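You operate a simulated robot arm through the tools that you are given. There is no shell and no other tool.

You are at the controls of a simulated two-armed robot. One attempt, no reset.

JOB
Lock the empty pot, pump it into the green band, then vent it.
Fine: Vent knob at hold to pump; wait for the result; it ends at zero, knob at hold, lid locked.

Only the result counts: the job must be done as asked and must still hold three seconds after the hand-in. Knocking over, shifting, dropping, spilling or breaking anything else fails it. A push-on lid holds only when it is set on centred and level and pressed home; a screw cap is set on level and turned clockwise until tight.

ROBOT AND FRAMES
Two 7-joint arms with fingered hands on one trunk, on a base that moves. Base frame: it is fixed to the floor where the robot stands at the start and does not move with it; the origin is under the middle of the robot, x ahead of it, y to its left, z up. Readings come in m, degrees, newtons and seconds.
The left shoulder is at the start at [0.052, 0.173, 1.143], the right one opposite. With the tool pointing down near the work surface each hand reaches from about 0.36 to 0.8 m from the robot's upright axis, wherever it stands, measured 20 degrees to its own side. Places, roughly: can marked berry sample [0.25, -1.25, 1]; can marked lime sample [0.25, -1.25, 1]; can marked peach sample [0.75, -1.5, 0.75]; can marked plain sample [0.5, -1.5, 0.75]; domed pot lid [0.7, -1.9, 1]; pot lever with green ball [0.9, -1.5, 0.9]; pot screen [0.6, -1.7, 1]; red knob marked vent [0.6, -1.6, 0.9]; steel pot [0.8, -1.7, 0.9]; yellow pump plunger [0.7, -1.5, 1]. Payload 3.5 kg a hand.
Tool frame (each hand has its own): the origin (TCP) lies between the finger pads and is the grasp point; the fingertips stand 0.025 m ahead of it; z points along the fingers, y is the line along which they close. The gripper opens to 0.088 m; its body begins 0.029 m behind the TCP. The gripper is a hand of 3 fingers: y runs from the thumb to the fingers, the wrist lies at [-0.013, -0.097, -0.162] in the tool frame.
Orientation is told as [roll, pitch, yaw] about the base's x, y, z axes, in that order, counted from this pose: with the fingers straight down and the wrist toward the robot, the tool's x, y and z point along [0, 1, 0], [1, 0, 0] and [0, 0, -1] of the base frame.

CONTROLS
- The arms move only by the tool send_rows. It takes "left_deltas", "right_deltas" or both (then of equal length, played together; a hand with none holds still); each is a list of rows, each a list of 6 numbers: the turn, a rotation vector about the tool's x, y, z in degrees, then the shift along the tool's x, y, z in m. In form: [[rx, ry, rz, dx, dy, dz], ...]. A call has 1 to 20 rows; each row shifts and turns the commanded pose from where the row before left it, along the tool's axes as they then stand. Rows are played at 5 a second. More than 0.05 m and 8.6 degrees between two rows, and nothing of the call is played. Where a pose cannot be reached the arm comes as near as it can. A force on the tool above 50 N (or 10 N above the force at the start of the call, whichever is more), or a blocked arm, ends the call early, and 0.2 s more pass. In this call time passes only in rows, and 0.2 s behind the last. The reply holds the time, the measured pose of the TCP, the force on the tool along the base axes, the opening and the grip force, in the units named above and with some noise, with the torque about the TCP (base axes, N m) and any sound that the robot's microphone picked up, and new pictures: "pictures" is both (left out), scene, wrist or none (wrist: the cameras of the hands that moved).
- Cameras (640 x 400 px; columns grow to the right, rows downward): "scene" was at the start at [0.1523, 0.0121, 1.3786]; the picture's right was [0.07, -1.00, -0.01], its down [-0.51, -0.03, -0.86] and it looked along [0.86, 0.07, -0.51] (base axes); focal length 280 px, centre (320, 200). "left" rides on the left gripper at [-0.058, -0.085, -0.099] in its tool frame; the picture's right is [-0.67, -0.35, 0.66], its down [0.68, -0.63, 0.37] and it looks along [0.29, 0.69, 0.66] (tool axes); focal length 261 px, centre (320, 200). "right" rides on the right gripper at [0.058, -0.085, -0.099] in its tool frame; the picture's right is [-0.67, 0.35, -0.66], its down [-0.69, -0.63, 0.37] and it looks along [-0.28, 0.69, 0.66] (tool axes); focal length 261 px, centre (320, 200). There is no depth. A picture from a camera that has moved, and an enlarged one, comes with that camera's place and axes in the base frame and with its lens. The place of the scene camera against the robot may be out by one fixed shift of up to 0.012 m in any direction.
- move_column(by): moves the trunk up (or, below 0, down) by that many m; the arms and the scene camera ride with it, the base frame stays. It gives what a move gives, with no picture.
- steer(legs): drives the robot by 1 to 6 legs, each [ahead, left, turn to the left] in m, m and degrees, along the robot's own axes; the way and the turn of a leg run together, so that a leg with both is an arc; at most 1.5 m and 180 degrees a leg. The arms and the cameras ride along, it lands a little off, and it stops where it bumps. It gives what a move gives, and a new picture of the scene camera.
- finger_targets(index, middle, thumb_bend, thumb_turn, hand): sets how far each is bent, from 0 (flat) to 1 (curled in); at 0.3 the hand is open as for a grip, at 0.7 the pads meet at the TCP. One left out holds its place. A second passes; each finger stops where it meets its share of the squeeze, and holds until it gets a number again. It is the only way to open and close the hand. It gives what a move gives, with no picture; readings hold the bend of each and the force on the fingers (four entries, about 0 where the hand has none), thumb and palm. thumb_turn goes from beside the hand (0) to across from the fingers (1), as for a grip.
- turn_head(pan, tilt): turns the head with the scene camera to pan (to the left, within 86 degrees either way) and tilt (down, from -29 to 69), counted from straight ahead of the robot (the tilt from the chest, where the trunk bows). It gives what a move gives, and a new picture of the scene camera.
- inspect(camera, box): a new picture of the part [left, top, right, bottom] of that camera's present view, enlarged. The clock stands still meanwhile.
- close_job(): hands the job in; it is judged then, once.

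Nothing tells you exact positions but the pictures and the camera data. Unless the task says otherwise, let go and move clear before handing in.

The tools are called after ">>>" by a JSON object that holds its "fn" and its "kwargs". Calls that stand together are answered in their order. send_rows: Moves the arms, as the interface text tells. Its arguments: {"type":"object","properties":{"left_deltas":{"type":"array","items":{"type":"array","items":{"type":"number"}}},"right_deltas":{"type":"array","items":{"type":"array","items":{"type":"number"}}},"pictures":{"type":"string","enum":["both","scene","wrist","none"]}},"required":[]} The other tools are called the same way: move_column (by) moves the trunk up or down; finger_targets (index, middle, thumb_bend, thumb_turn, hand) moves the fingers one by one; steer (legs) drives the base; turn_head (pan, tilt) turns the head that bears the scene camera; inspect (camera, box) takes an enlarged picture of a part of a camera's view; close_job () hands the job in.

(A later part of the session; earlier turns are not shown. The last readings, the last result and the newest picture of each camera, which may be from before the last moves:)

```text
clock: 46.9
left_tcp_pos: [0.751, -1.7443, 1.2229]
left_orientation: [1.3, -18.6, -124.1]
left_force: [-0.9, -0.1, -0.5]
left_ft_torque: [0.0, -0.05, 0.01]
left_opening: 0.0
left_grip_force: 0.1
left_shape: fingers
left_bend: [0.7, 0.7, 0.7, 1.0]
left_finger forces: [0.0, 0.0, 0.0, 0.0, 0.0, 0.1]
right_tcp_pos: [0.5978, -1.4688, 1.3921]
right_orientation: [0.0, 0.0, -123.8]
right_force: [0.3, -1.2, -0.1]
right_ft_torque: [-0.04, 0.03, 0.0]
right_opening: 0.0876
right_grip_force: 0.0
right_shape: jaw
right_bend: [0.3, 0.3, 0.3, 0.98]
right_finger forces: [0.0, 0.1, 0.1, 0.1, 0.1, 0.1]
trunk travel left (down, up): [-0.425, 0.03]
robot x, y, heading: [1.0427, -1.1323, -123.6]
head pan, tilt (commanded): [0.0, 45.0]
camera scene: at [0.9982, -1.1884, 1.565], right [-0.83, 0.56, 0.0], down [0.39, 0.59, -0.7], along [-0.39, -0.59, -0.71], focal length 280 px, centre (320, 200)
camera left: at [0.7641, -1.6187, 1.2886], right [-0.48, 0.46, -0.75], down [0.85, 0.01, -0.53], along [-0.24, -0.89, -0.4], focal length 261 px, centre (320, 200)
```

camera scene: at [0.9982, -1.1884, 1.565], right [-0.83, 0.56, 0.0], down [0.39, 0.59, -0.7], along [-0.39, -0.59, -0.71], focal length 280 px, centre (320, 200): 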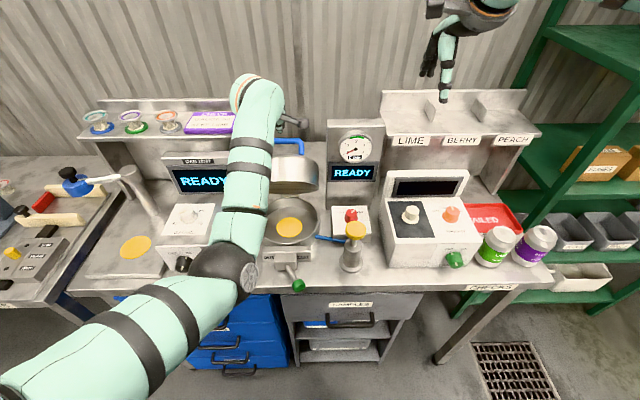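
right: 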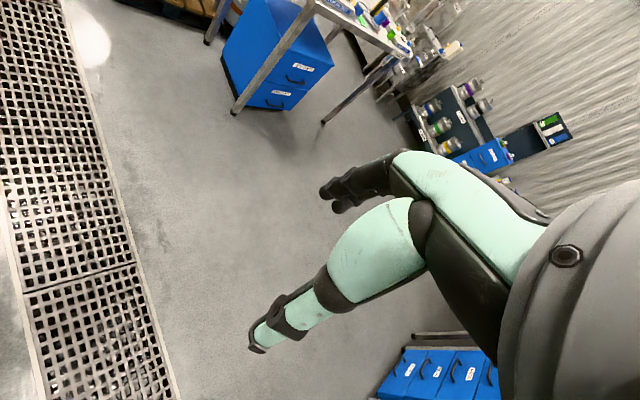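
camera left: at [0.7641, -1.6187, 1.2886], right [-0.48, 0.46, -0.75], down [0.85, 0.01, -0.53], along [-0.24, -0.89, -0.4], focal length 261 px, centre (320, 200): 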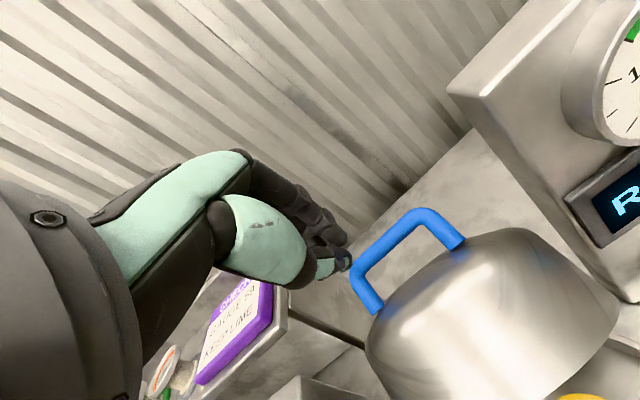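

The fingertips are above the lid just in front of the handle. Now I'll lower onto the dome and push it toward me and down along the hinge arc.

>>> {"fn": "send_rows", "kwargs": {"left_deltas": [[0, 0, 0, 0, -0.003, 0.031], [0, 0, 0, 0, -0.003, 0.031], [0, 0, 0, 0, -0.0125, 0.0167], [0, 0, 0, 0, -0.0165, -0.0007], [0, 0, 0, 0, -0.0165, -0.0007]], "pictures": "both"}}

```text
clock: 47.7
left_tcp_pos: [0.7517, -1.7516, 1.1614]
left_orientation: [1.2, -20.5, -124.1]
left_force: [4.1, 5.3, 22.1]
left_ft_torque: [0.1, -0.09, 0.03]
left_opening: 0.0
left_grip_force: 15.8
left_shape: fingers
left_bend: [0.69, 0.7, 0.73, 1.0]
left_finger forces: [0.0, 0.1, 0.0, 0.0, 31.1, 0.1]
right_tcp_pos: [0.6033, -1.4621, 1.3948]
right_orientation: [0.0, -0.3, -123.7]
right_force: [-0.1, -0.3, 0.1]
right_ft_torque: [0.0, 0.04, 0.01]
right_opening: 0.0878
right_grip_force: 0.1
right_shape: jaw
right_bend: [0.3, 0.3, 0.3, 0.98]
right_finger forces: [0.0, 0.0, 0.0, 0.0, 0.0, 0.0]
trunk travel left (down, up): [-0.425, 0.03]
robot x, y, heading: [1.0471, -1.13, -123.4]
head pan, tilt (commanded): [0.0, 45.0]
stopped in row 4 (left hand): the force on the tool passed its limit at 59 N (the readings are from after the stop); the commanded pose is now the measured one
camera scene: at [1.0038, -1.1803, 1.5654], right [-0.83, 0.56, 0.0], down [0.39, 0.59, -0.71], along [-0.39, -0.59, -0.71], focal length 280 px, centre (320, 200)
camera left: at [0.7649, -1.6232, 1.224], right [-0.49, 0.44, -0.75], down [0.84, 0.0, -0.55], along [-0.24, -0.9, -0.37], focal length 261 px, centre (320, 200)
```

scene: 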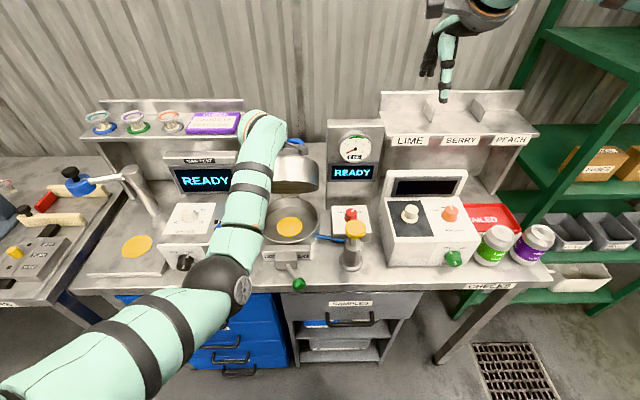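
left: 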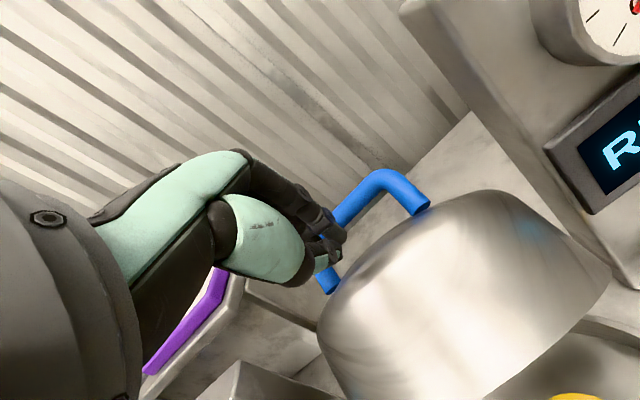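

I pressed too steeply for the hinge arc; the contact point is higher than I assumed. I'll follow the arc more horizontally toward me now.

>>> {"fn": "send_rows", "kwargs": {"left_deltas": [[0, 0, 0, 0, -0.01, -0.0008], [0, 0, 0, 0, -0.01, -0.0008], [0, 0, 0, 0, -0.0083, 0.0001], [0, 0, 0, 0, -0.0083, 0.0001], [0, 0, 0, 0, -0.0083, 0.0012], [0, 0, 0, 0, -0.0083, 0.0012]], "pictures": "both"}}

```text
clock: 49.1
left_tcp_pos: [0.7829, -1.7198, 1.146]
left_orientation: [2.1, -21.0, -123.7]
left_force: [1.4, 9.9, 22.5]
left_ft_torque: [0.24, 0.17, -0.11]
left_opening: 0.0
left_grip_force: 14.9
left_shape: fingers
left_bend: [0.68, 0.69, 0.73, 1.0]
left_finger forces: [1.4, 0.8, 0.0, 0.0, 27.7, 0.0]
right_tcp_pos: [0.6008, -1.462, 1.3939]
right_orientation: [0.2, -0.3, -123.8]
right_force: [0.5, -0.6, 0.2]
right_ft_torque: [-0.01, 0.03, 0.01]
right_opening: 0.0878
right_grip_force: 0.2
right_shape: jaw
right_bend: [0.3, 0.3, 0.3, 0.98]
right_finger forces: [0.0, 0.0, 0.0, 0.1, 0.0, 0.1]
trunk travel left (down, up): [-0.425, 0.03]
robot x, y, heading: [1.0458, -1.1321, -123.9]
head pan, tilt (commanded): [0.0, 45.0]
camera scene: at [1.0007, -1.1804, 1.5653], right [-0.83, 0.56, 0.0], down [0.39, 0.59, -0.71], along [-0.39, -0.59, -0.71], focal length 280 px, centre (320, 200)
camera left: at [0.7941, -1.5896, 1.207], right [-0.49, 0.43, -0.76], down [0.84, 0.0, -0.54], along [-0.23, -0.9, -0.36], focal length 261 px, centre (320, 200)
```

scene: 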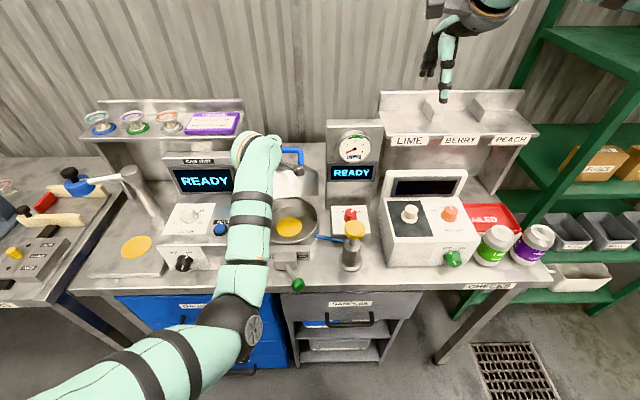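
left: 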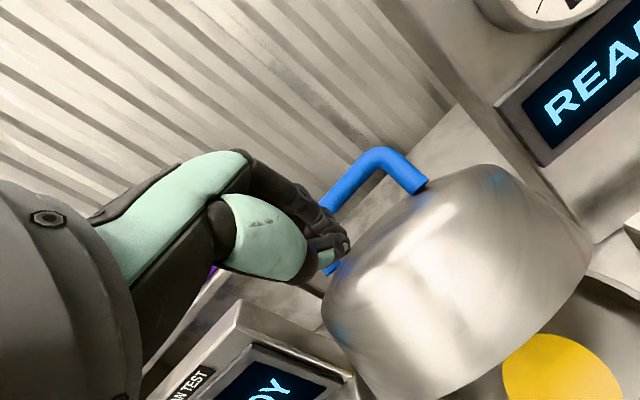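

It is closing smoothly. I'll continue along the arc.

>>> {"fn": "send_rows", "kwargs": {"left_deltas": [[0, 0, 0, -0.001, -0.0135, 0.0023], [0, 0, 0, -0.001, -0.0135, 0.0023], [0, 0, 0, -0.001, -0.0127, 0.0042], [0, 0, 0, -0.001, -0.0127, 0.0042], [0, 0, 0, -0.001, -0.0105, 0.005], [0, 0, 0, -0.001, -0.0105, 0.005]], "pictures": "both"}}

```text
clock: 50.1
left_tcp_pos: [0.8522, -1.7344, 1.1186]
left_orientation: [8.8, -22.2, -122.3]
left_force: [0.6, -0.1, 0.1]
left_ft_torque: [-0.01, -0.01, 0.0]
left_opening: 0.0002
left_grip_force: 0.1
left_shape: fingers
left_bend: [0.7, 0.7, 0.7, 1.0]
left_finger forces: [0.0, 0.0, 0.0, 0.0, 0.1, 0.0]
right_tcp_pos: [0.5993, -1.4681, 1.3912]
right_orientation: [0.0, 0.0, -123.6]
right_force: [-0.2, -0.4, 0.4]
right_ft_torque: [-0.01, 0.0, 0.01]
right_opening: 0.0876
right_grip_force: 0.0
right_shape: jaw
right_bend: [0.3, 0.3, 0.3, 0.98]
right_finger forces: [0.1, 0.0, 0.1, 0.1, 0.0, 0.1]
trunk travel left (down, up): [-0.425, 0.03]
robot x, y, heading: [1.0479, -1.1343, -124.0]
head pan, tilt (commanded): [0.0, 45.0]
stopped in row 5 (left hand): the arm was blocked; the commanded pose is now the measured one
camera scene: at [0.9994, -1.1876, 1.565], right [-0.83, 0.56, 0.0], down [0.39, 0.59, -0.7], along [-0.39, -0.59, -0.71], focal length 280 px, centre (320, 200)
camera left: at [0.8485, -1.6009, 1.169], right [-0.46, 0.33, -0.83], down [0.88, 0.02, -0.48], along [-0.14, -0.94, -0.3], focal length 261 px, centre (320, 200)
```

scene: 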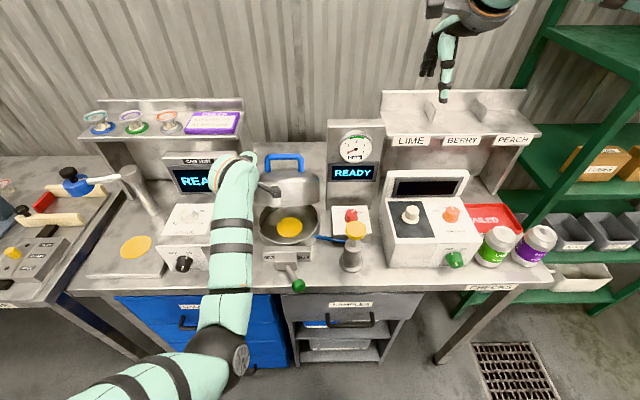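
left: 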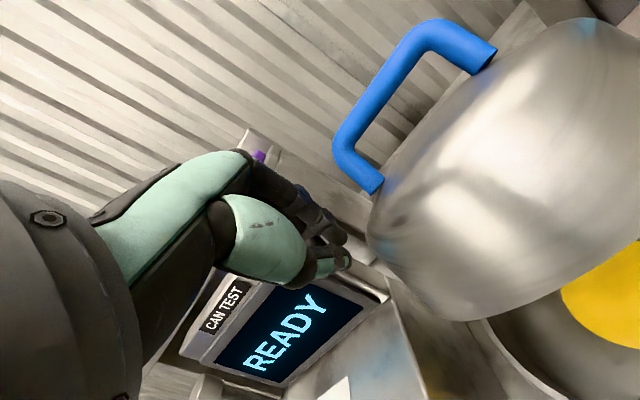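

The fingertips slipped off to the lid's left side and the left arm is cramped; no contact now. I'll withdraw the left arm up and back, and reposition the base so the right arm, which has a freer posture, can finish closing the lid.

>>> {"fn": "send_rows", "kwargs": {"left_deltas": [[0, 0, 0, 0, 0.008, -0.028], [0, 0, 0, 0, 0.008, -0.028], [0, 0, 0, 0, 0.008, -0.028], [0, 0, 0, 0, 0.008, -0.028], [5, 0, 0, 0.01, 0, -0.03], [5, 0, 0, 0.01, -0.01, -0.03], [5, 0, 0, 0.01, -0.01, -0.03], [5, 0, 0, 0, -0.01, -0.02]], "pictures": "both"}}

```text
clock: 52.1
left_tcp_pos: [0.9126, -1.695, 1.3415]
left_orientation: [9.3, -3.7, -115.2]
left_force: [-0.1, 0.3, 1.0]
left_ft_torque: [-0.03, -0.03, 0.02]
left_opening: 0.0
left_grip_force: 0.0
left_shape: fingers
left_bend: [0.7, 0.7, 0.7, 1.0]
left_finger forces: [0.1, 0.0, 0.0, 0.0, 0.1, 0.1]
right_tcp_pos: [0.5987, -1.4671, 1.3913]
right_orientation: [0.0, 0.0, -123.7]
right_force: [0.2, -0.8, 0.8]
right_ft_torque: [0.0, 0.0, 0.0]
right_opening: 0.0878
right_grip_force: 0.1
right_shape: jaw
right_bend: [0.3, 0.3, 0.3, 0.98]
right_finger forces: [0.1, 0.0, 0.0, 0.0, 0.0, 0.1]
trunk travel left (down, up): [-0.425, 0.03]
robot x, y, heading: [1.0462, -1.1357, -123.7]
head pan, tilt (commanded): [0.0, 45.0]
stopped in row 8 (left hand): the arm was blocked; the commanded pose is now the measured one
camera scene: at [0.9991, -1.1875, 1.565], right [-0.83, 0.56, 0.0], down [0.39, 0.59, -0.7], along [-0.39, -0.59, -0.71], focal length 280 px, centre (320, 200)
camera left: at [0.8843, -1.5817, 1.4255], right [-0.38, 0.51, -0.78], down [0.93, 0.24, -0.29], along [0.04, -0.83, -0.56], focal length 261 px, centre (320, 200)
```

scene: 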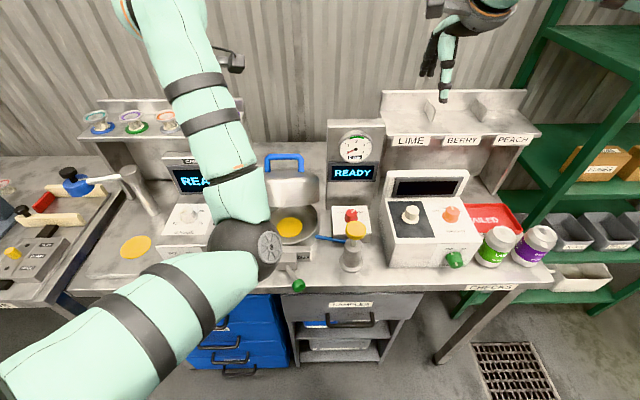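
left: 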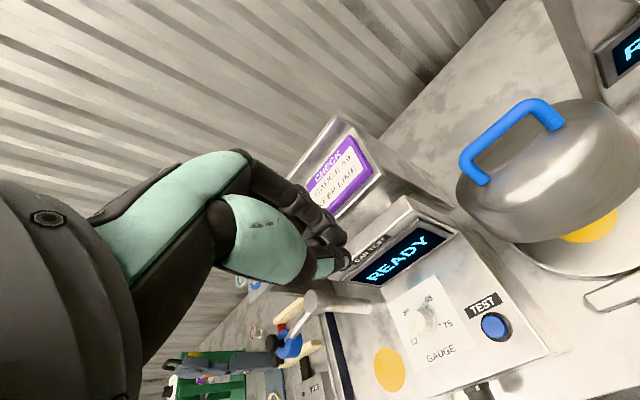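

The left arm still has its elbow swung inward. I'll move that hand outward to the left and straighten it so it's clear of the work area; the lid now looks about 30° from closed.

>>> {"fn": "send_rows", "kwargs": {"left_deltas": [[0, 0, 0, 0.03, 0.02, -0.01], [0, 0, 0, 0.03, 0.02, -0.01], [0, 0, 0, 0.03, 0.02, -0.01], [0, -3, 3, 0.03, 0, -0.01], [0, -3, 3, 0.03, 0, -0.01], [0, -3, 3, 0.03, 0, 0]], "pictures": "scene"}}

```text
clock: 53.5
left_tcp_pos: [1.0414, -1.8232, 1.4202]
left_orientation: [0.7, -2.8, -124.6]
left_force: [-0.5, -0.3, -0.4]
left_ft_torque: [0.03, 0.02, -0.02]
left_opening: 0.0
left_grip_force: 0.1
left_shape: fingers
left_bend: [0.7, 0.7, 0.7, 1.0]
left_finger forces: [0.0, 0.0, 0.1, 0.1, 0.0, 0.0]
right_tcp_pos: [0.6, -1.469, 1.3924]
right_orientation: [-0.1, 0.0, -123.7]
right_force: [-0.1, -0.4, -0.1]
right_ft_torque: [0.0, 0.01, -0.01]
right_opening: 0.0878
right_grip_force: 0.0
right_shape: jaw
right_bend: [0.3, 0.3, 0.3, 0.98]
right_finger forces: [0.1, 0.0, 0.1, 0.1, 0.0, 0.0]
trunk travel left (down, up): [-0.425, 0.03]
robot x, y, heading: [1.0467, -1.1324, -123.6]
head pan, tilt (commanded): [0.0, 45.0]
camera scene: at [1.0008, -1.1888, 1.565], right [-0.83, 0.56, 0.0], down [0.39, 0.59, -0.7], along [-0.39, -0.59, -0.71], focal length 280 px, centre (320, 200)
```

scene: 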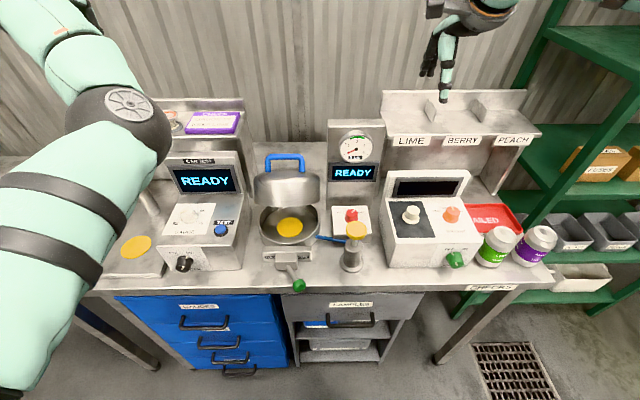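

The left arm is now out of the way with its elbow outward. I'll shift the base left so the right arm can work over the pot, and close the right hand's fingers into a pusher.

>>> {"fn": "steer", "kwargs": {"legs": [[0.0, 0.22, 0]]}}

>>> {"fn": "finger_targets", "kwargs": {"hand": "right", "index": 0.7, "middle": 0.7, "thumb_bend": 0.7, "thumb_turn": 1}}

>>> {"fn": "inspect", "kwargs": {"camera": "right", "box": [0, 0, 640, 400]}}

```text
clock: 55.2
left_tcp_pos: [1.2156, -1.9394, 1.4215]
left_orientation: [0.9, -2.8, -124.6]
left_force: [-0.6, 0.3, 0.2]
left_ft_torque: [-0.01, -0.01, 0.0]
left_opening: 0.0
left_grip_force: 0.0
left_shape: fingers
left_bend: [0.7, 0.7, 0.7, 1.0]
left_finger forces: [0.0, 0.1, 0.0, 0.0, 0.0, 0.0]
right_tcp_pos: [0.7764, -1.587, 1.3907]
right_orientation: [0.3, 0.0, -123.8]
right_force: [-0.3, -0.3, 0.6]
right_ft_torque: [-0.01, 0.0, -0.02]
right_opening: 0.0876
right_grip_force: 0.1
right_shape: jaw
right_bend: [0.3, 0.3, 0.3, 0.98]
right_finger forces: [0.0, 0.1, 0.0, 0.0, 0.0, 0.0]
trunk travel left (down, up): [-0.425, 0.03]
robot x, y, heading: [1.2276, -1.2504, -123.4]
head pan, tilt (commanded): [0.0, 45.0]
camera scene: at [1.1763, -1.3056, 1.565], right [-0.83, 0.56, 0.0], down [0.4, 0.59, -0.7], along [-0.39, -0.59, -0.71], focal length 280 px, centre (320, 200)
```

scene: 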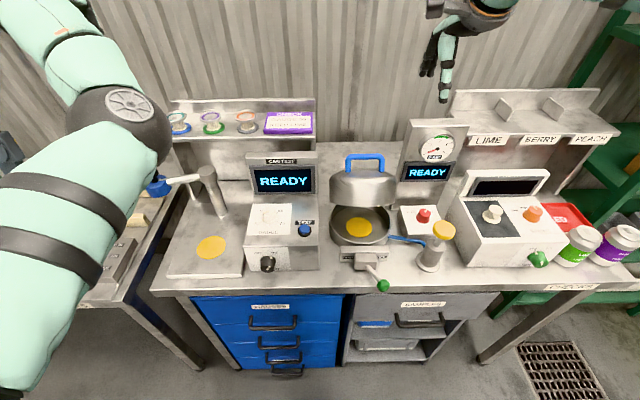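

```text
clock: 56.2
left_tcp_pos: [1.2209, -1.943, 1.4208]
left_orientation: [0.7, -2.8, -124.5]
left_force: [0.6, -0.4, 0.4]
left_ft_torque: [0.03, -0.01, 0.03]
left_opening: 0.0
left_grip_force: 0.0
left_shape: fingers
left_bend: [0.7, 0.7, 0.7, 1.0]
left_finger forces: [0.1, 0.0, 0.0, 0.0, 0.0, 0.0]
right_tcp_pos: [0.7823, -1.5893, 1.3917]
right_orientation: [0.0, 0.0, -123.8]
right_force: [0.1, 0.4, -0.7]
right_ft_torque: [0.03, 0.01, 0.01]
right_opening: 0.0
right_grip_force: 0.1
right_shape: fingers
right_bend: [0.7, 0.7, 0.7, 1.0]
right_finger forces: [0.1, 0.0, 0.0, 0.1, 0.0, 0.0]
trunk travel left (down, up): [-0.425, 0.03]
robot x, y, heading: [1.2302, -1.2539, -123.7]
head pan, tilt (commanded): [0.0, 45.0]
```

```text
1.00 times, centred on (320, 200) of right (not enlarged: the box is as wide or as high as the picture)
camera zoom: at [0.8766, -1.5519, 1.4907], right [-0.75, 0.08, 0.66], down [-0.22, 0.9, -0.37], along [-0.62, -0.42, -0.66], focal length 261 px, centre (320, 200)
```

zoom: 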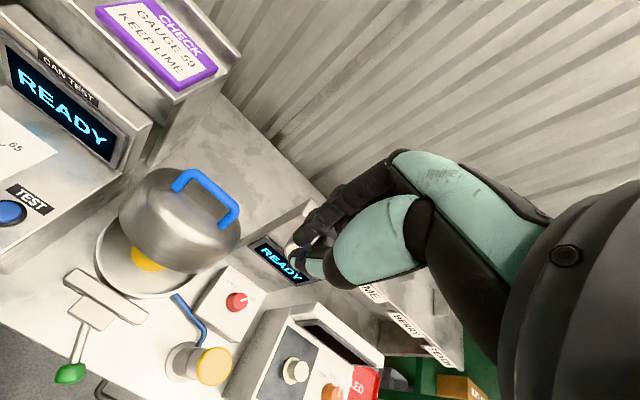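

The right hand is now just in front and right of the pot, above it. I'll tilt it slightly, move over the lid's front half and lower.

>>> {"fn": "send_rows", "kwargs": {"right_deltas": [[-7.5, 0, 0, 0.022, 0, 0], [-7.5, 0, 0, 0.022, 0, 0], [0, 0, 0, 0.021, 0.04, 0.0105], [0, 0, 0, 0, 0.037, 0.01], [0, 0, 0, 0, -0.0104, 0.0386], [0, 0, 0, 0, -0.0104, 0.0386], [0, 0, 0, 0, -0.0104, 0.0386], [0, 0, 0, 0, -0.0104, 0.0386]], "pictures": "both"}}

```text
clock: 58.0
left_tcp_pos: [1.2186, -1.9438, 1.4206]
left_orientation: [0.7, -2.7, -124.5]
left_force: [1.1, 1.0, -0.1]
left_ft_torque: [-0.02, 0.03, -0.01]
left_opening: 0.0002
left_grip_force: 0.1
left_shape: fingers
left_bend: [0.7, 0.7, 0.7, 1.0]
left_finger forces: [0.0, 0.1, 0.0, 0.1, 0.1, 0.0]
right_tcp_pos: [0.7921, -1.6929, 1.2334]
right_orientation: [0.1, -15.0, -123.7]
right_force: [-0.8, 0.0, 1.2]
right_ft_torque: [0.01, -0.03, 0.03]
right_opening: 0.0001
right_grip_force: 0.0
right_shape: fingers
right_bend: [0.7, 0.7, 0.7, 1.0]
right_finger forces: [0.0, 0.0, 0.1, 0.0, 0.1, 0.0]
trunk travel left (down, up): [-0.425, 0.03]
robot x, y, heading: [1.2279, -1.2528, -123.8]
head pan, tilt (commanded): [0.0, 45.0]
camera scene: at [1.1805, -1.3093, 1.565], right [-0.83, 0.55, 0.0], down [0.39, 0.59, -0.7], along [-0.39, -0.59, -0.71], focal length 280 px, centre (320, 200)
camera right: at [0.8992, -1.6355, 1.3066], right [-0.65, 0.23, 0.72], down [-0.29, 0.81, -0.52], along [-0.7, -0.54, -0.46], focal length 261 px, centre (320, 200)
```

scene: 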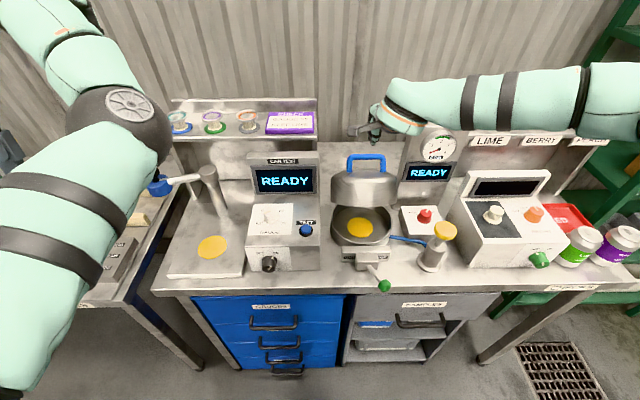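
right: 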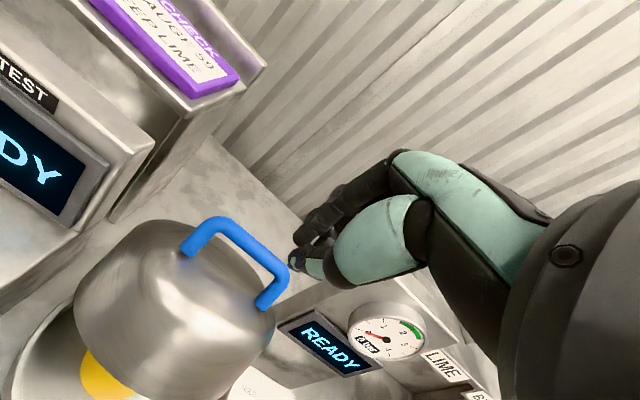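

The right hand is centred above the lid, in front of the handle. Now I'll lower onto the dome and push it down along the arc.

>>> {"fn": "send_rows", "kwargs": {"right_deltas": [[0, 0, 0, -0.002, -0.0097, 0.0362], [0, 0, 0, -0.002, -0.0097, 0.0362], [0, 0, 0, 0, -0.0139, 0.0056], [0, 0, 0, 0, -0.0139, 0.0056], [0, 0, 0, 0, -0.0139, 0.0066]], "pictures": "both"}}

```text
clock: 59.2
left_tcp_pos: [1.2203, -1.9436, 1.42]
left_orientation: [0.8, -2.7, -124.5]
left_force: [-0.1, -0.3, 0.0]
left_ft_torque: [-0.03, 0.02, 0.01]
left_opening: 0.0
left_grip_force: 0.0
left_shape: fingers
left_bend: [0.7, 0.7, 0.7, 1.0]
left_finger forces: [0.0, 0.0, 0.0, 0.1, 0.0, 0.0]
right_tcp_pos: [0.8078, -1.659, 1.1296]
right_orientation: [0.0, -14.9, -123.8]
right_force: [0.3, -0.2, -0.5]
right_ft_torque: [0.01, 0.0, 0.03]
right_opening: 0.0
right_grip_force: 0.2
right_shape: fingers
right_bend: [0.7, 0.7, 0.7, 1.0]
right_finger forces: [0.1, 0.1, 0.0, 0.1, 0.0, 0.0]
trunk travel left (down, up): [-0.425, 0.03]
robot x, y, heading: [1.2313, -1.2522, -123.7]
head pan, tilt (commanded): [0.0, 45.0]
camera scene: at [1.1809, -1.3092, 1.565], right [-0.83, 0.55, 0.0], down [0.39, 0.59, -0.7], along [-0.39, -0.59, -0.71], focal length 280 px, centre (320, 200)
camera right: at [0.9144, -1.602, 1.2033], right [-0.65, 0.23, 0.72], down [-0.29, 0.81, -0.52], along [-0.7, -0.54, -0.46], focal length 261 px, centre (320, 200)
```

scene: 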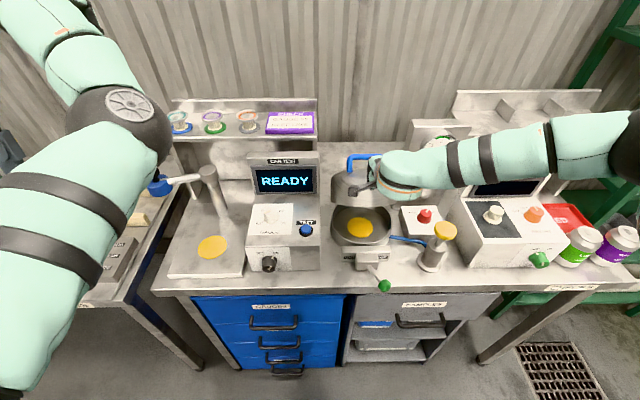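
right: 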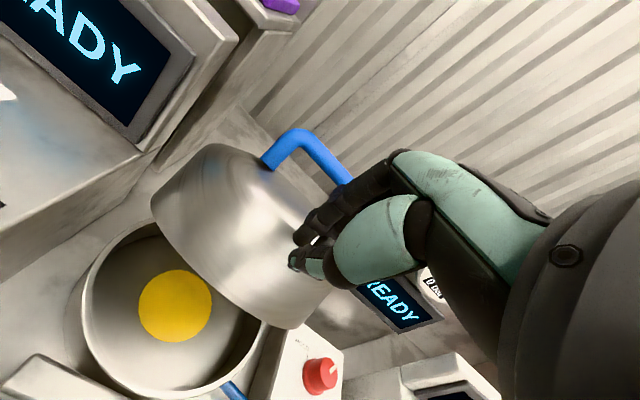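

>>> {"fn": "inspect", "kwargs": {"camera": "scene", "box": [310, 140, 430, 250]}}

```text
3.64 times, centred on (370, 195) of scene
camera zoom: at [1.1809, -1.3092, 1.565], right [-0.83, 0.55, 0.0], down [0.39, 0.59, -0.7], along [-0.39, -0.59, -0.71], focal length 1018 px, centre (138, 218)
```

zoom: 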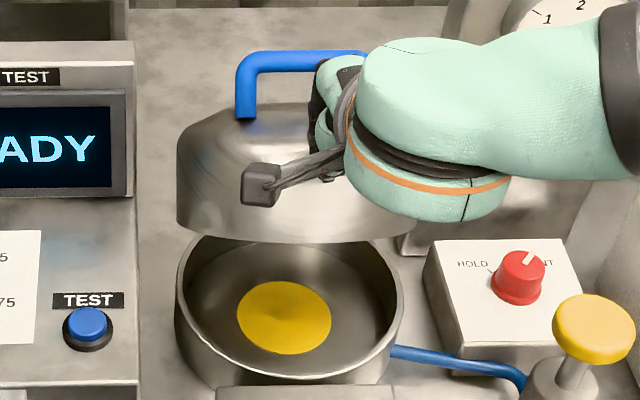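

I was just in front of the lid's edge. I'll go up, back over the dome, and then push down along the arc.

>>> {"fn": "send_rows", "kwargs": {"right_deltas": [[0, 0, 0, 0, 0.0078, -0.029], [0, 0, 0, 0, 0.0242, 0.0065], [0, 0, 0, 0, 0.0242, 0.0065], [0, 0, 0, 0, -0.0161, 0.0252], [0, 0, 0, 0, -0.0111, 0.005], [0, 0, 0, 0, -0.0111, 0.005]], "pictures": "both"}}

```text
clock: 60.6
left_tcp_pos: [1.2231, -1.9397, 1.4225]
left_orientation: [0.8, -3.1, -124.5]
left_force: [0.7, -0.4, -0.9]
left_ft_torque: [-0.02, 0.0, -0.01]
left_opening: 0.0
left_grip_force: 0.1
left_shape: fingers
left_bend: [0.7, 0.7, 0.7, 1.0]
left_finger forces: [0.0, 0.1, 0.1, 0.0, 0.0, 0.0]
right_tcp_pos: [0.7981, -1.6769, 1.1162]
right_orientation: [0.0, -15.2, -123.7]
right_force: [4.2, 4.9, 9.2]
right_ft_torque: [0.11, -0.11, -0.02]
right_opening: 0.0006
right_grip_force: 9.5
right_shape: fingers
right_bend: [0.7, 0.7, 0.7, 1.0]
right_finger forces: [0.0, 0.0, 0.1, 0.1, 18.0, 0.0]
trunk travel left (down, up): [-0.425, 0.03]
robot x, y, heading: [1.2283, -1.2558, -123.7]
head pan, tilt (commanded): [0.0, 45.0]
camera scene: at [1.1848, -1.3052, 1.5653], right [-0.83, 0.55, 0.0], down [0.39, 0.59, -0.71], along [-0.39, -0.59, -0.71], focal length 280 px, centre (320, 200)
camera right: at [0.9053, -1.6189, 1.19], right [-0.65, 0.24, 0.72], down [-0.29, 0.81, -0.52], along [-0.71, -0.54, -0.46], focal length 261 px, centre (320, 200)
```

scene: 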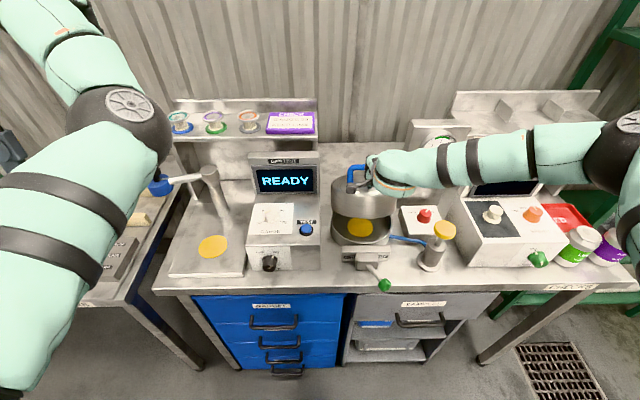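
right: 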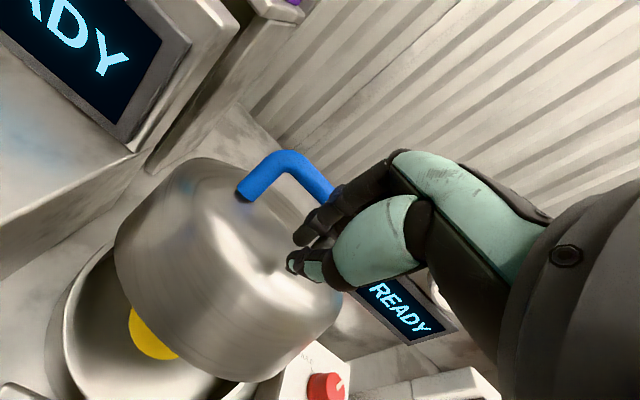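

The lid is moving down well with modest force. I'll continue along the arc to nearly closed.

>>> {"fn": "send_rows", "kwargs": {"right_deltas": [[0, 0, 0, 0, -0.0095, 0.0059], [0, 0, 0, 0, -0.0095, 0.0059], [0, 0, 0, 0, -0.0091, 0.0072], [0, 0, 0, 0, -0.0091, 0.0072], [0, 0, 0, 0, -0.0078, 0.008], [0, 0, 0, 0, -0.0078, 0.008]], "pictures": "both"}}

```text
clock: 62.0
left_tcp_pos: [1.2231, -1.9395, 1.4221]
left_orientation: [0.7, -2.8, -124.4]
left_force: [0.4, -0.7, -0.1]
left_ft_torque: [0.01, 0.0, 0.01]
left_opening: 0.0
left_grip_force: 0.0
left_shape: fingers
left_bend: [0.7, 0.7, 0.7, 1.0]
left_finger forces: [0.1, 0.1, 0.1, 0.0, 0.0, 0.1]
right_tcp_pos: [0.8104, -1.6603, 1.0924]
right_orientation: [0.2, -15.1, -123.4]
right_force: [6.2, 9.6, 8.0]
right_ft_torque: [0.3, -0.16, -0.04]
right_opening: 0.0078
right_grip_force: 7.9
right_shape: fingers
right_bend: [0.7, 0.7, 0.64, 1.0]
right_finger forces: [0.1, 0.0, 0.1, 0.0, 15.3, 0.1]
right hand out of reach, approached as far as the arm can: row 3, 4, 5, 6
trunk travel left (down, up): [-0.425, 0.03]
robot x, y, heading: [1.2287, -1.2507, -123.8]
head pan, tilt (commanded): [0.0, 45.0]
camera scene: at [1.1841, -1.3057, 1.5652], right [-0.83, 0.55, 0.0], down [0.39, 0.59, -0.71], along [-0.39, -0.59, -0.71], focal length 280 px, centre (320, 200)
camera right: at [0.9175, -1.6023, 1.1658], right [-0.65, 0.23, 0.72], down [-0.29, 0.8, -0.52], along [-0.7, -0.55, -0.46], focal length 261 px, centre (320, 200)
```

scene: 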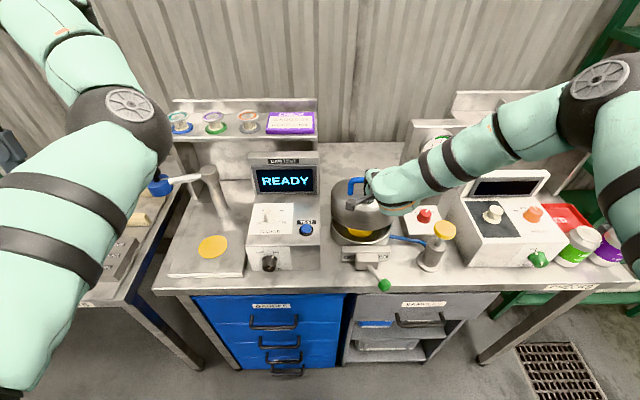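
right: 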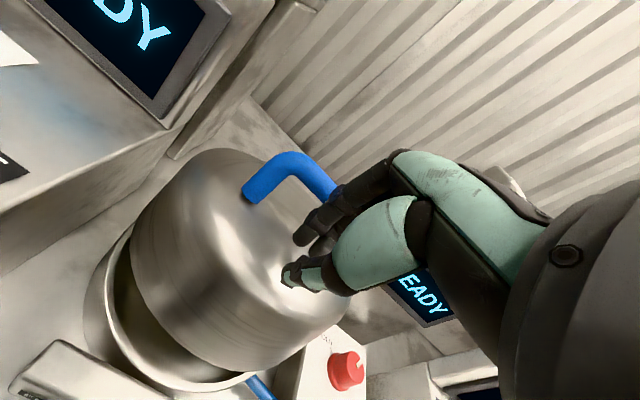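

The lid is nearly closed (about 12° left), but the right arm reports a reach limit with the trunk this high. I'll lift the hand slightly, lower the trunk by 10 cm, and then press on.

>>> {"fn": "send_rows", "kwargs": {"right_deltas": [[0, 0, 0, 0, 0.009, -0.0335], [0, 0, 0, 0, 0.009, -0.0335], [0, 0, 0, 0, 0.009, -0.0335]], "pictures": "none"}}

>>> {"fn": "move_column", "kwargs": {"by": -0.09}}

>>> {"fn": "inspect", "kwargs": {"camera": "scene", "box": [240, 80, 480, 280]}}

>>> {"fn": "inspect", "kwargs": {"camera": "right", "box": [0, 0, 640, 400]}}

```text
clock: 62.8
left_tcp_pos: [1.2211, -1.9416, 1.4213]
left_orientation: [0.6, -2.8, -124.5]
left_force: [0.3, -0.4, 0.7]
left_ft_torque: [-0.03, -0.01, -0.03]
left_opening: 0.0001
left_grip_force: 0.0
left_shape: fingers
left_bend: [0.7, 0.7, 0.7, 1.0]
left_finger forces: [0.1, 0.0, 0.0, 0.0, 0.0, 0.0]
right_tcp_pos: [0.8091, -1.6613, 1.193]
right_orientation: [0.0, -15.1, -123.7]
right_force: [-0.5, 0.0, -0.2]
right_ft_torque: [-0.03, 0.03, 0.03]
right_opening: 0.0001
right_grip_force: 0.1
right_shape: fingers
right_bend: [0.7, 0.7, 0.7, 1.0]
right_finger forces: [0.0, 0.1, 0.0, 0.0, 0.0, 0.0]
trunk travel left (down, up): [-0.425, 0.03]
robot x, y, heading: [1.229, -1.2548, -123.7]
head pan, tilt (commanded): [0.0, 45.0]
```

```text
clock: 64.0
left_tcp_pos: [1.2213, -1.9427, 1.3309]
left_orientation: [0.7, -2.8, -124.4]
left_force: [0.3, -0.1, -0.4]
left_ft_torque: [-0.02, 0.0, 0.03]
left_opening: 0.0001
left_grip_force: 0.1
left_shape: fingers
left_bend: [0.7, 0.7, 0.7, 1.0]
left_finger forces: [0.0, 0.0, 0.1, 0.0, 0.0, 0.1]
right_tcp_pos: [0.8089, -1.6624, 1.1054]
right_orientation: [0.0, -15.1, -123.7]
right_force: [0.2, -0.7, 0.8]
right_ft_torque: [-0.03, -0.02, -0.03]
right_opening: 0.0
right_grip_force: 0.0
right_shape: fingers
right_bend: [0.7, 0.7, 0.7, 1.0]
right_finger forces: [0.1, 0.0, 0.1, 0.1, 0.1, 0.0]
trunk travel left (down, up): [-0.335, 0.12]
robot x, y, heading: [1.2278, -1.2549, -123.8]
head pan, tilt (commanded): [0.0, 45.0]
```

```text
2.00 times, centred on (360, 180) of scene
camera zoom: at [1.1705, -1.3241, 1.4697], right [-0.83, 0.55, 0.0], down [0.41, 0.61, -0.68], along [-0.38, -0.56, -0.73], focal length 560 px, centre (240, 240)
```

zoom: 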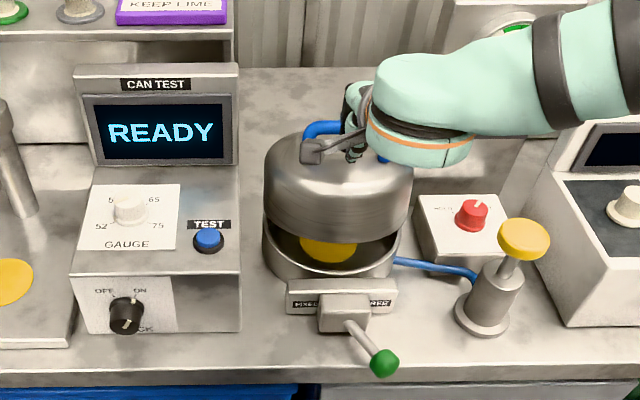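

```text
1.00 times, centred on (320, 200) of right (not enlarged: the box is as wide or as high as the picture)
camera zoom: at [0.9166, -1.6055, 1.1786], right [-0.65, 0.23, 0.72], down [-0.29, 0.81, -0.52], along [-0.7, -0.54, -0.46], focal length 261 px, centre (320, 200)
```

zoom: 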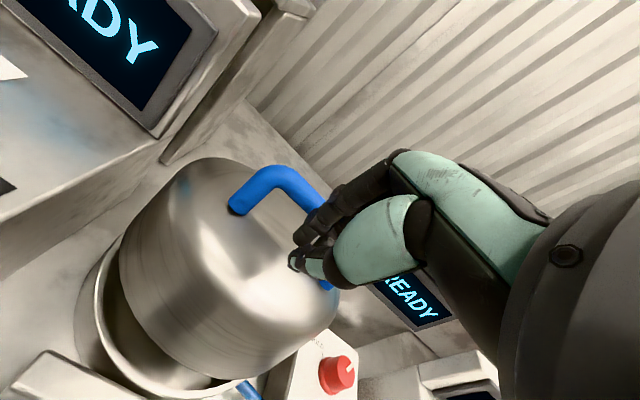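

Trunk lowered; the lid stayed put. I'll continue pressing the lid down with the right fingertips.

>>> {"fn": "send_rows", "kwargs": {"right_deltas": [[0, 0, 0, 0, -0.0091, 0.0072], [0, 0, 0, 0, -0.0091, 0.0082], [0, 0, 0, 0, -0.0078, 0.009], [0, 0, 0, 0, -0.0078, 0.009], [0, 0, 0, 0, -0.006, 0.008], [0, 0, 0, 0, -0.005, 0.008]], "pictures": "both"}}

```text
clock: 65.4
left_tcp_pos: [1.2238, -1.9408, 1.3322]
left_orientation: [0.6, -2.9, -124.5]
left_force: [-0.3, 0.7, -0.7]
left_ft_torque: [-0.02, 0.0, 0.03]
left_opening: 0.0001
left_grip_force: 0.0
left_shape: fingers
left_bend: [0.7, 0.7, 0.7, 1.0]
left_finger forces: [0.0, 0.1, 0.0, 0.0, 0.1, 0.1]
right_tcp_pos: [0.8274, -1.6377, 1.0489]
right_orientation: [-0.2, -15.3, -123.7]
right_force: [1.8, 4.4, 12.3]
right_ft_torque: [0.03, -0.1, 0.0]
right_opening: 0.0001
right_grip_force: 6.8
right_shape: fingers
right_bend: [0.7, 0.7, 0.71, 1.0]
right_finger forces: [0.1, 0.7, 0.0, 0.1, 12.6, 0.0]
trunk travel left (down, up): [-0.335, 0.12]
robot x, y, heading: [1.2256, -1.2526, -123.6]
head pan, tilt (commanded): [0.0, 45.0]
camera scene: at [1.1746, -1.3224, 1.4704], right [-0.83, 0.55, 0.0], down [0.41, 0.61, -0.68], along [-0.38, -0.57, -0.73], focal length 280 px, centre (320, 200)
camera right: at [0.9357, -1.5798, 1.1209], right [-0.65, 0.24, 0.72], down [-0.29, 0.81, -0.52], along [-0.71, -0.54, -0.45], focal length 261 px, centre (320, 200)
```

scene: 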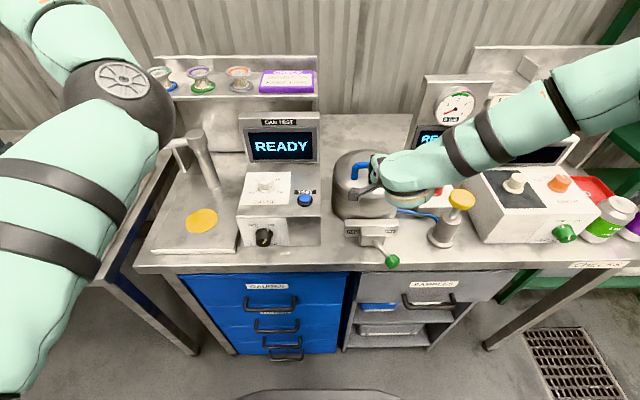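
right: 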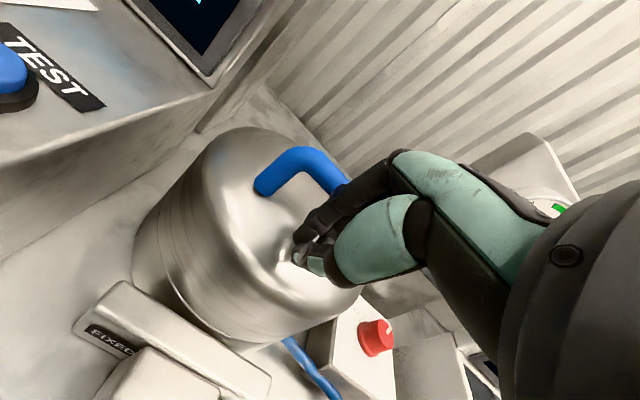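

The lid looks almost seated. I'll press straight down a bit more and watch the force.

>>> {"fn": "send_rows", "kwargs": {"right_deltas": [[0, 0, 0, 0, -0.0015, 0.006], [0, 0, 0, 0, -0.0015, 0.006], [0, 0, 0, 0, -0.0015, 0.006]], "pictures": "both"}}

>>> {"fn": "inspect", "kwargs": {"camera": "scene", "box": [310, 120, 470, 280]}}

```text
clock: 66.2
left_tcp_pos: [1.2258, -1.9378, 1.3346]
left_orientation: [0.6, -3.1, -124.5]
left_force: [0.4, -0.7, -0.1]
left_ft_torque: [0.01, -0.02, 0.01]
left_opening: 0.0001
left_grip_force: 0.1
left_shape: fingers
left_bend: [0.7, 0.7, 0.7, 1.0]
left_finger forces: [0.0, 0.0, 0.1, 0.0, 0.0, 0.0]
right_tcp_pos: [0.8294, -1.6359, 1.0454]
right_orientation: [0.0, -15.6, -123.8]
right_force: [2.3, 4.0, 44.0]
right_ft_torque: [-0.63, 0.43, -0.07]
right_opening: 0.0
right_grip_force: 25.8
right_shape: fingers
right_bend: [0.68, 0.71, 0.74, 1.0]
right_finger forces: [12.8, 24.1, 0.0, 0.0, 14.6, 0.0]
right hand out of reach, approached as far as the arm can: row 2, 3
trunk travel left (down, up): [-0.335, 0.12]
robot x, y, heading: [1.2258, -1.2535, -123.7]
head pan, tilt (commanded): [0.0, 45.0]
camera scene: at [1.1767, -1.3186, 1.4707], right [-0.83, 0.55, 0.0], down [0.4, 0.61, -0.68], along [-0.38, -0.57, -0.73], focal length 280 px, centre (320, 200)
camera right: at [0.9372, -1.5782, 1.1169], right [-0.65, 0.24, 0.73], down [-0.29, 0.8, -0.52], along [-0.71, -0.54, -0.45], focal length 261 px, centre (320, 200)
```

scene: 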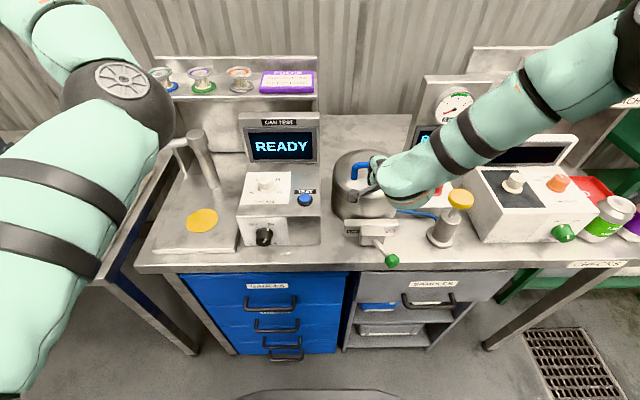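
right: 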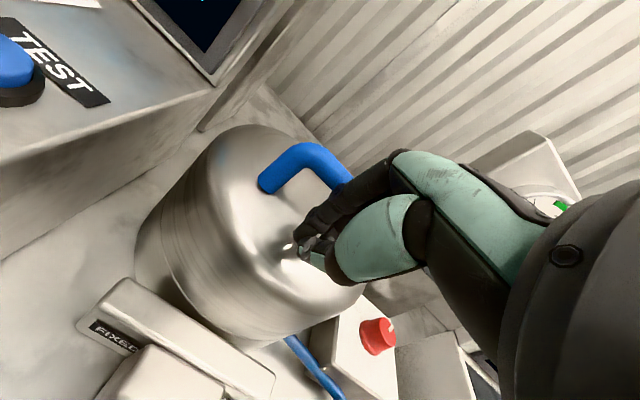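

```text
2.50 times, centred on (390, 200) of scene
camera zoom: at [1.1767, -1.3186, 1.4707], right [-0.83, 0.55, 0.0], down [0.4, 0.61, -0.68], along [-0.38, -0.57, -0.73], focal length 700 px, centre (145, 200)
```

zoom: 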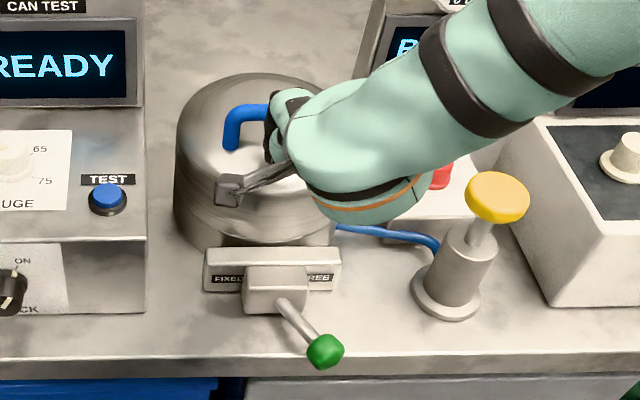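

The lid is down on the pot and resists at 44 N, so it's closed. I'll lift the right hand off and check.

>>> {"fn": "send_rows", "kwargs": {"right_deltas": [[0, 0, 0, 0, 0.0, -0.02], [0, 0, 0, 0, 0.0, -0.03], [0, 0, 0, -0.02, -0.01, -0.04], [0, 0, 0, -0.03, -0.02, -0.03]], "pictures": "both"}}

>>> {"fn": "inspect", "kwargs": {"camera": "scene", "box": [310, 100, 470, 280]}}

```text
clock: 67.2
left_tcp_pos: [1.2184, -1.9409, 1.331]
left_orientation: [0.8, -2.8, -124.5]
left_force: [0.7, -0.2, 0.9]
left_ft_torque: [-0.01, 0.02, 0.02]
left_opening: 0.0003
left_grip_force: 0.0
left_shape: fingers
left_bend: [0.7, 0.7, 0.7, 1.0]
left_finger forces: [0.0, 0.0, 0.0, 0.1, 0.1, 0.0]
right_tcp_pos: [0.8164, -1.5582, 1.1455]
right_orientation: [0.1, -15.0, -123.8]
right_force: [-0.2, -0.5, 0.2]
right_ft_torque: [-0.03, 0.01, 0.01]
right_opening: 0.0
right_grip_force: 0.1
right_shape: fingers
right_bend: [0.7, 0.7, 0.7, 1.0]
right_finger forces: [0.0, 0.1, 0.1, 0.0, 0.0, 0.1]
trunk travel left (down, up): [-0.335, 0.12]
robot x, y, heading: [1.2284, -1.2556, -123.6]
head pan, tilt (commanded): [0.0, 45.0]
camera scene: at [1.1685, -1.3224, 1.4699], right [-0.83, 0.55, 0.0], down [0.41, 0.61, -0.68], along [-0.38, -0.57, -0.73], focal length 280 px, centre (320, 200)
camera right: at [0.9237, -1.5014, 1.2189], right [-0.65, 0.23, 0.72], down [-0.29, 0.81, -0.52], along [-0.7, -0.54, -0.46], focal length 261 px, centre (320, 200)
```

scene: 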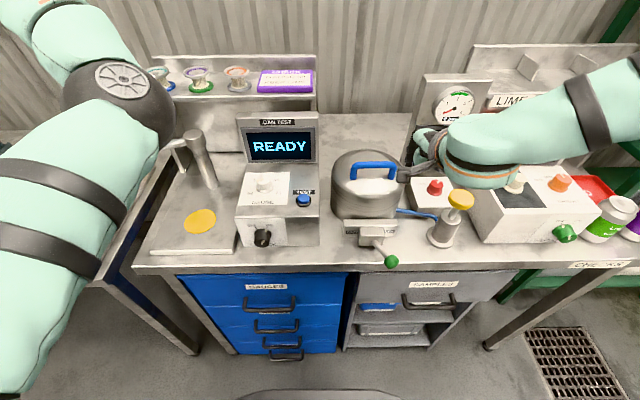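
right: 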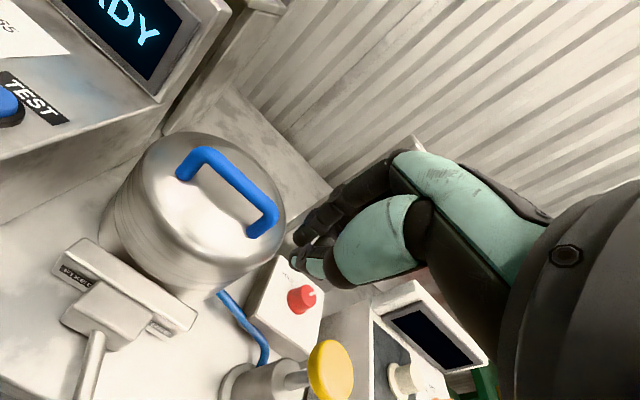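

```text
2.22 times, centred on (390, 190) of scene
camera zoom: at [1.1685, -1.3224, 1.4699], right [-0.83, 0.55, 0.0], down [0.41, 0.61, -0.68], along [-0.38, -0.57, -0.73], focal length 622 px, centre (164, 222)
```

zoom: 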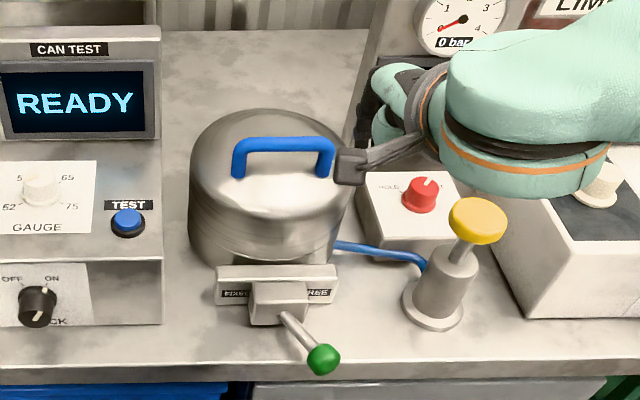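

The lid is shut flat. Next the lever: the ball is about 0.20 m in front of the pot centre, 4.5 cm right of centre, at z≈0.90. I'll back off 10 cm for arm room, then bring the right fingertips down on the ball's right side.

>>> {"fn": "steer", "kwargs": {"legs": [[-0.1, 0, 0]]}}

>>> {"fn": "inspect", "kwargs": {"camera": "scene", "box": [300, 100, 460, 260]}}

>>> {"fn": "inspect", "kwargs": {"camera": "right", "box": [0, 0, 640, 400]}}

```text
clock: 68.4
left_tcp_pos: [1.2738, -1.8635, 1.3292]
left_orientation: [0.7, -2.6, -124.4]
left_force: [0.9, -0.1, 0.2]
left_ft_torque: [-0.01, 0.0, 0.0]
left_opening: 0.0
left_grip_force: 0.1
left_shape: fingers
left_bend: [0.7, 0.7, 0.7, 1.0]
left_finger forces: [0.1, 0.0, 0.0, 0.0, 0.1, 0.0]
right_tcp_pos: [0.8712, -1.4823, 1.1445]
right_orientation: [0.1, -14.9, -123.6]
right_force: [-0.5, -0.2, 0.2]
right_ft_torque: [0.02, -0.01, -0.03]
right_opening: 0.0
right_grip_force: 0.1
right_shape: fingers
right_bend: [0.7, 0.7, 0.7, 1.0]
right_finger forces: [0.1, 0.0, 0.0, 0.0, 0.0, 0.0]
trunk travel left (down, up): [-0.335, 0.12]
robot x, y, heading: [1.2822, -1.1719, -123.7]
head pan, tilt (commanded): [0.0, 45.0]
camera scene: at [1.2234, -1.2453, 1.4695], right [-0.83, 0.55, 0.0], down [0.41, 0.61, -0.68], along [-0.37, -0.56, -0.74], focal length 280 px, centre (320, 200)
```

scene: 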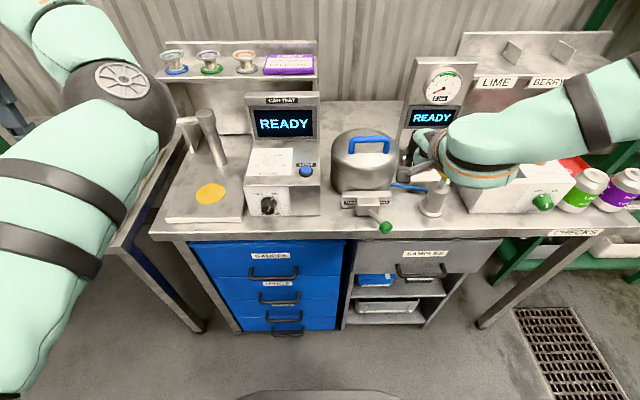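

```text
2.50 times, centred on (380, 180) of scene
camera zoom: at [1.2234, -1.2453, 1.4695], right [-0.83, 0.55, 0.0], down [0.41, 0.61, -0.68], along [-0.37, -0.56, -0.74], focal length 700 px, centre (170, 250)
```

zoom: 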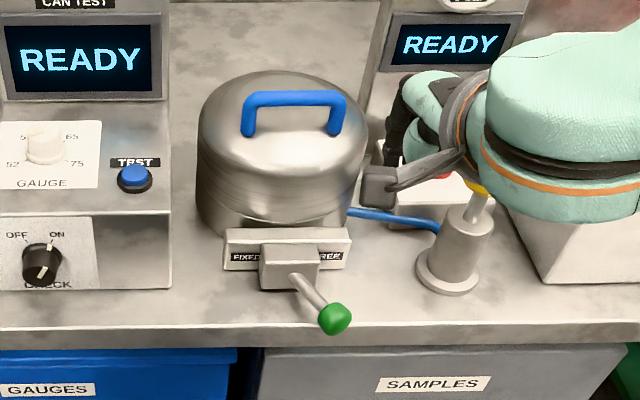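

```text
1.00 times, centred on (320, 200) of right (not enlarged: the box is as wide or as high as the picture)
camera zoom: at [0.9785, -1.4239, 1.2176], right [-0.65, 0.23, 0.72], down [-0.28, 0.81, -0.52], along [-0.7, -0.54, -0.46], focal length 261 px, centre (320, 200)
```

zoom: 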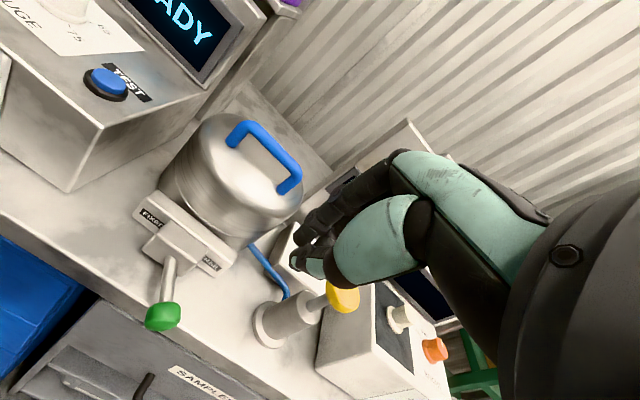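

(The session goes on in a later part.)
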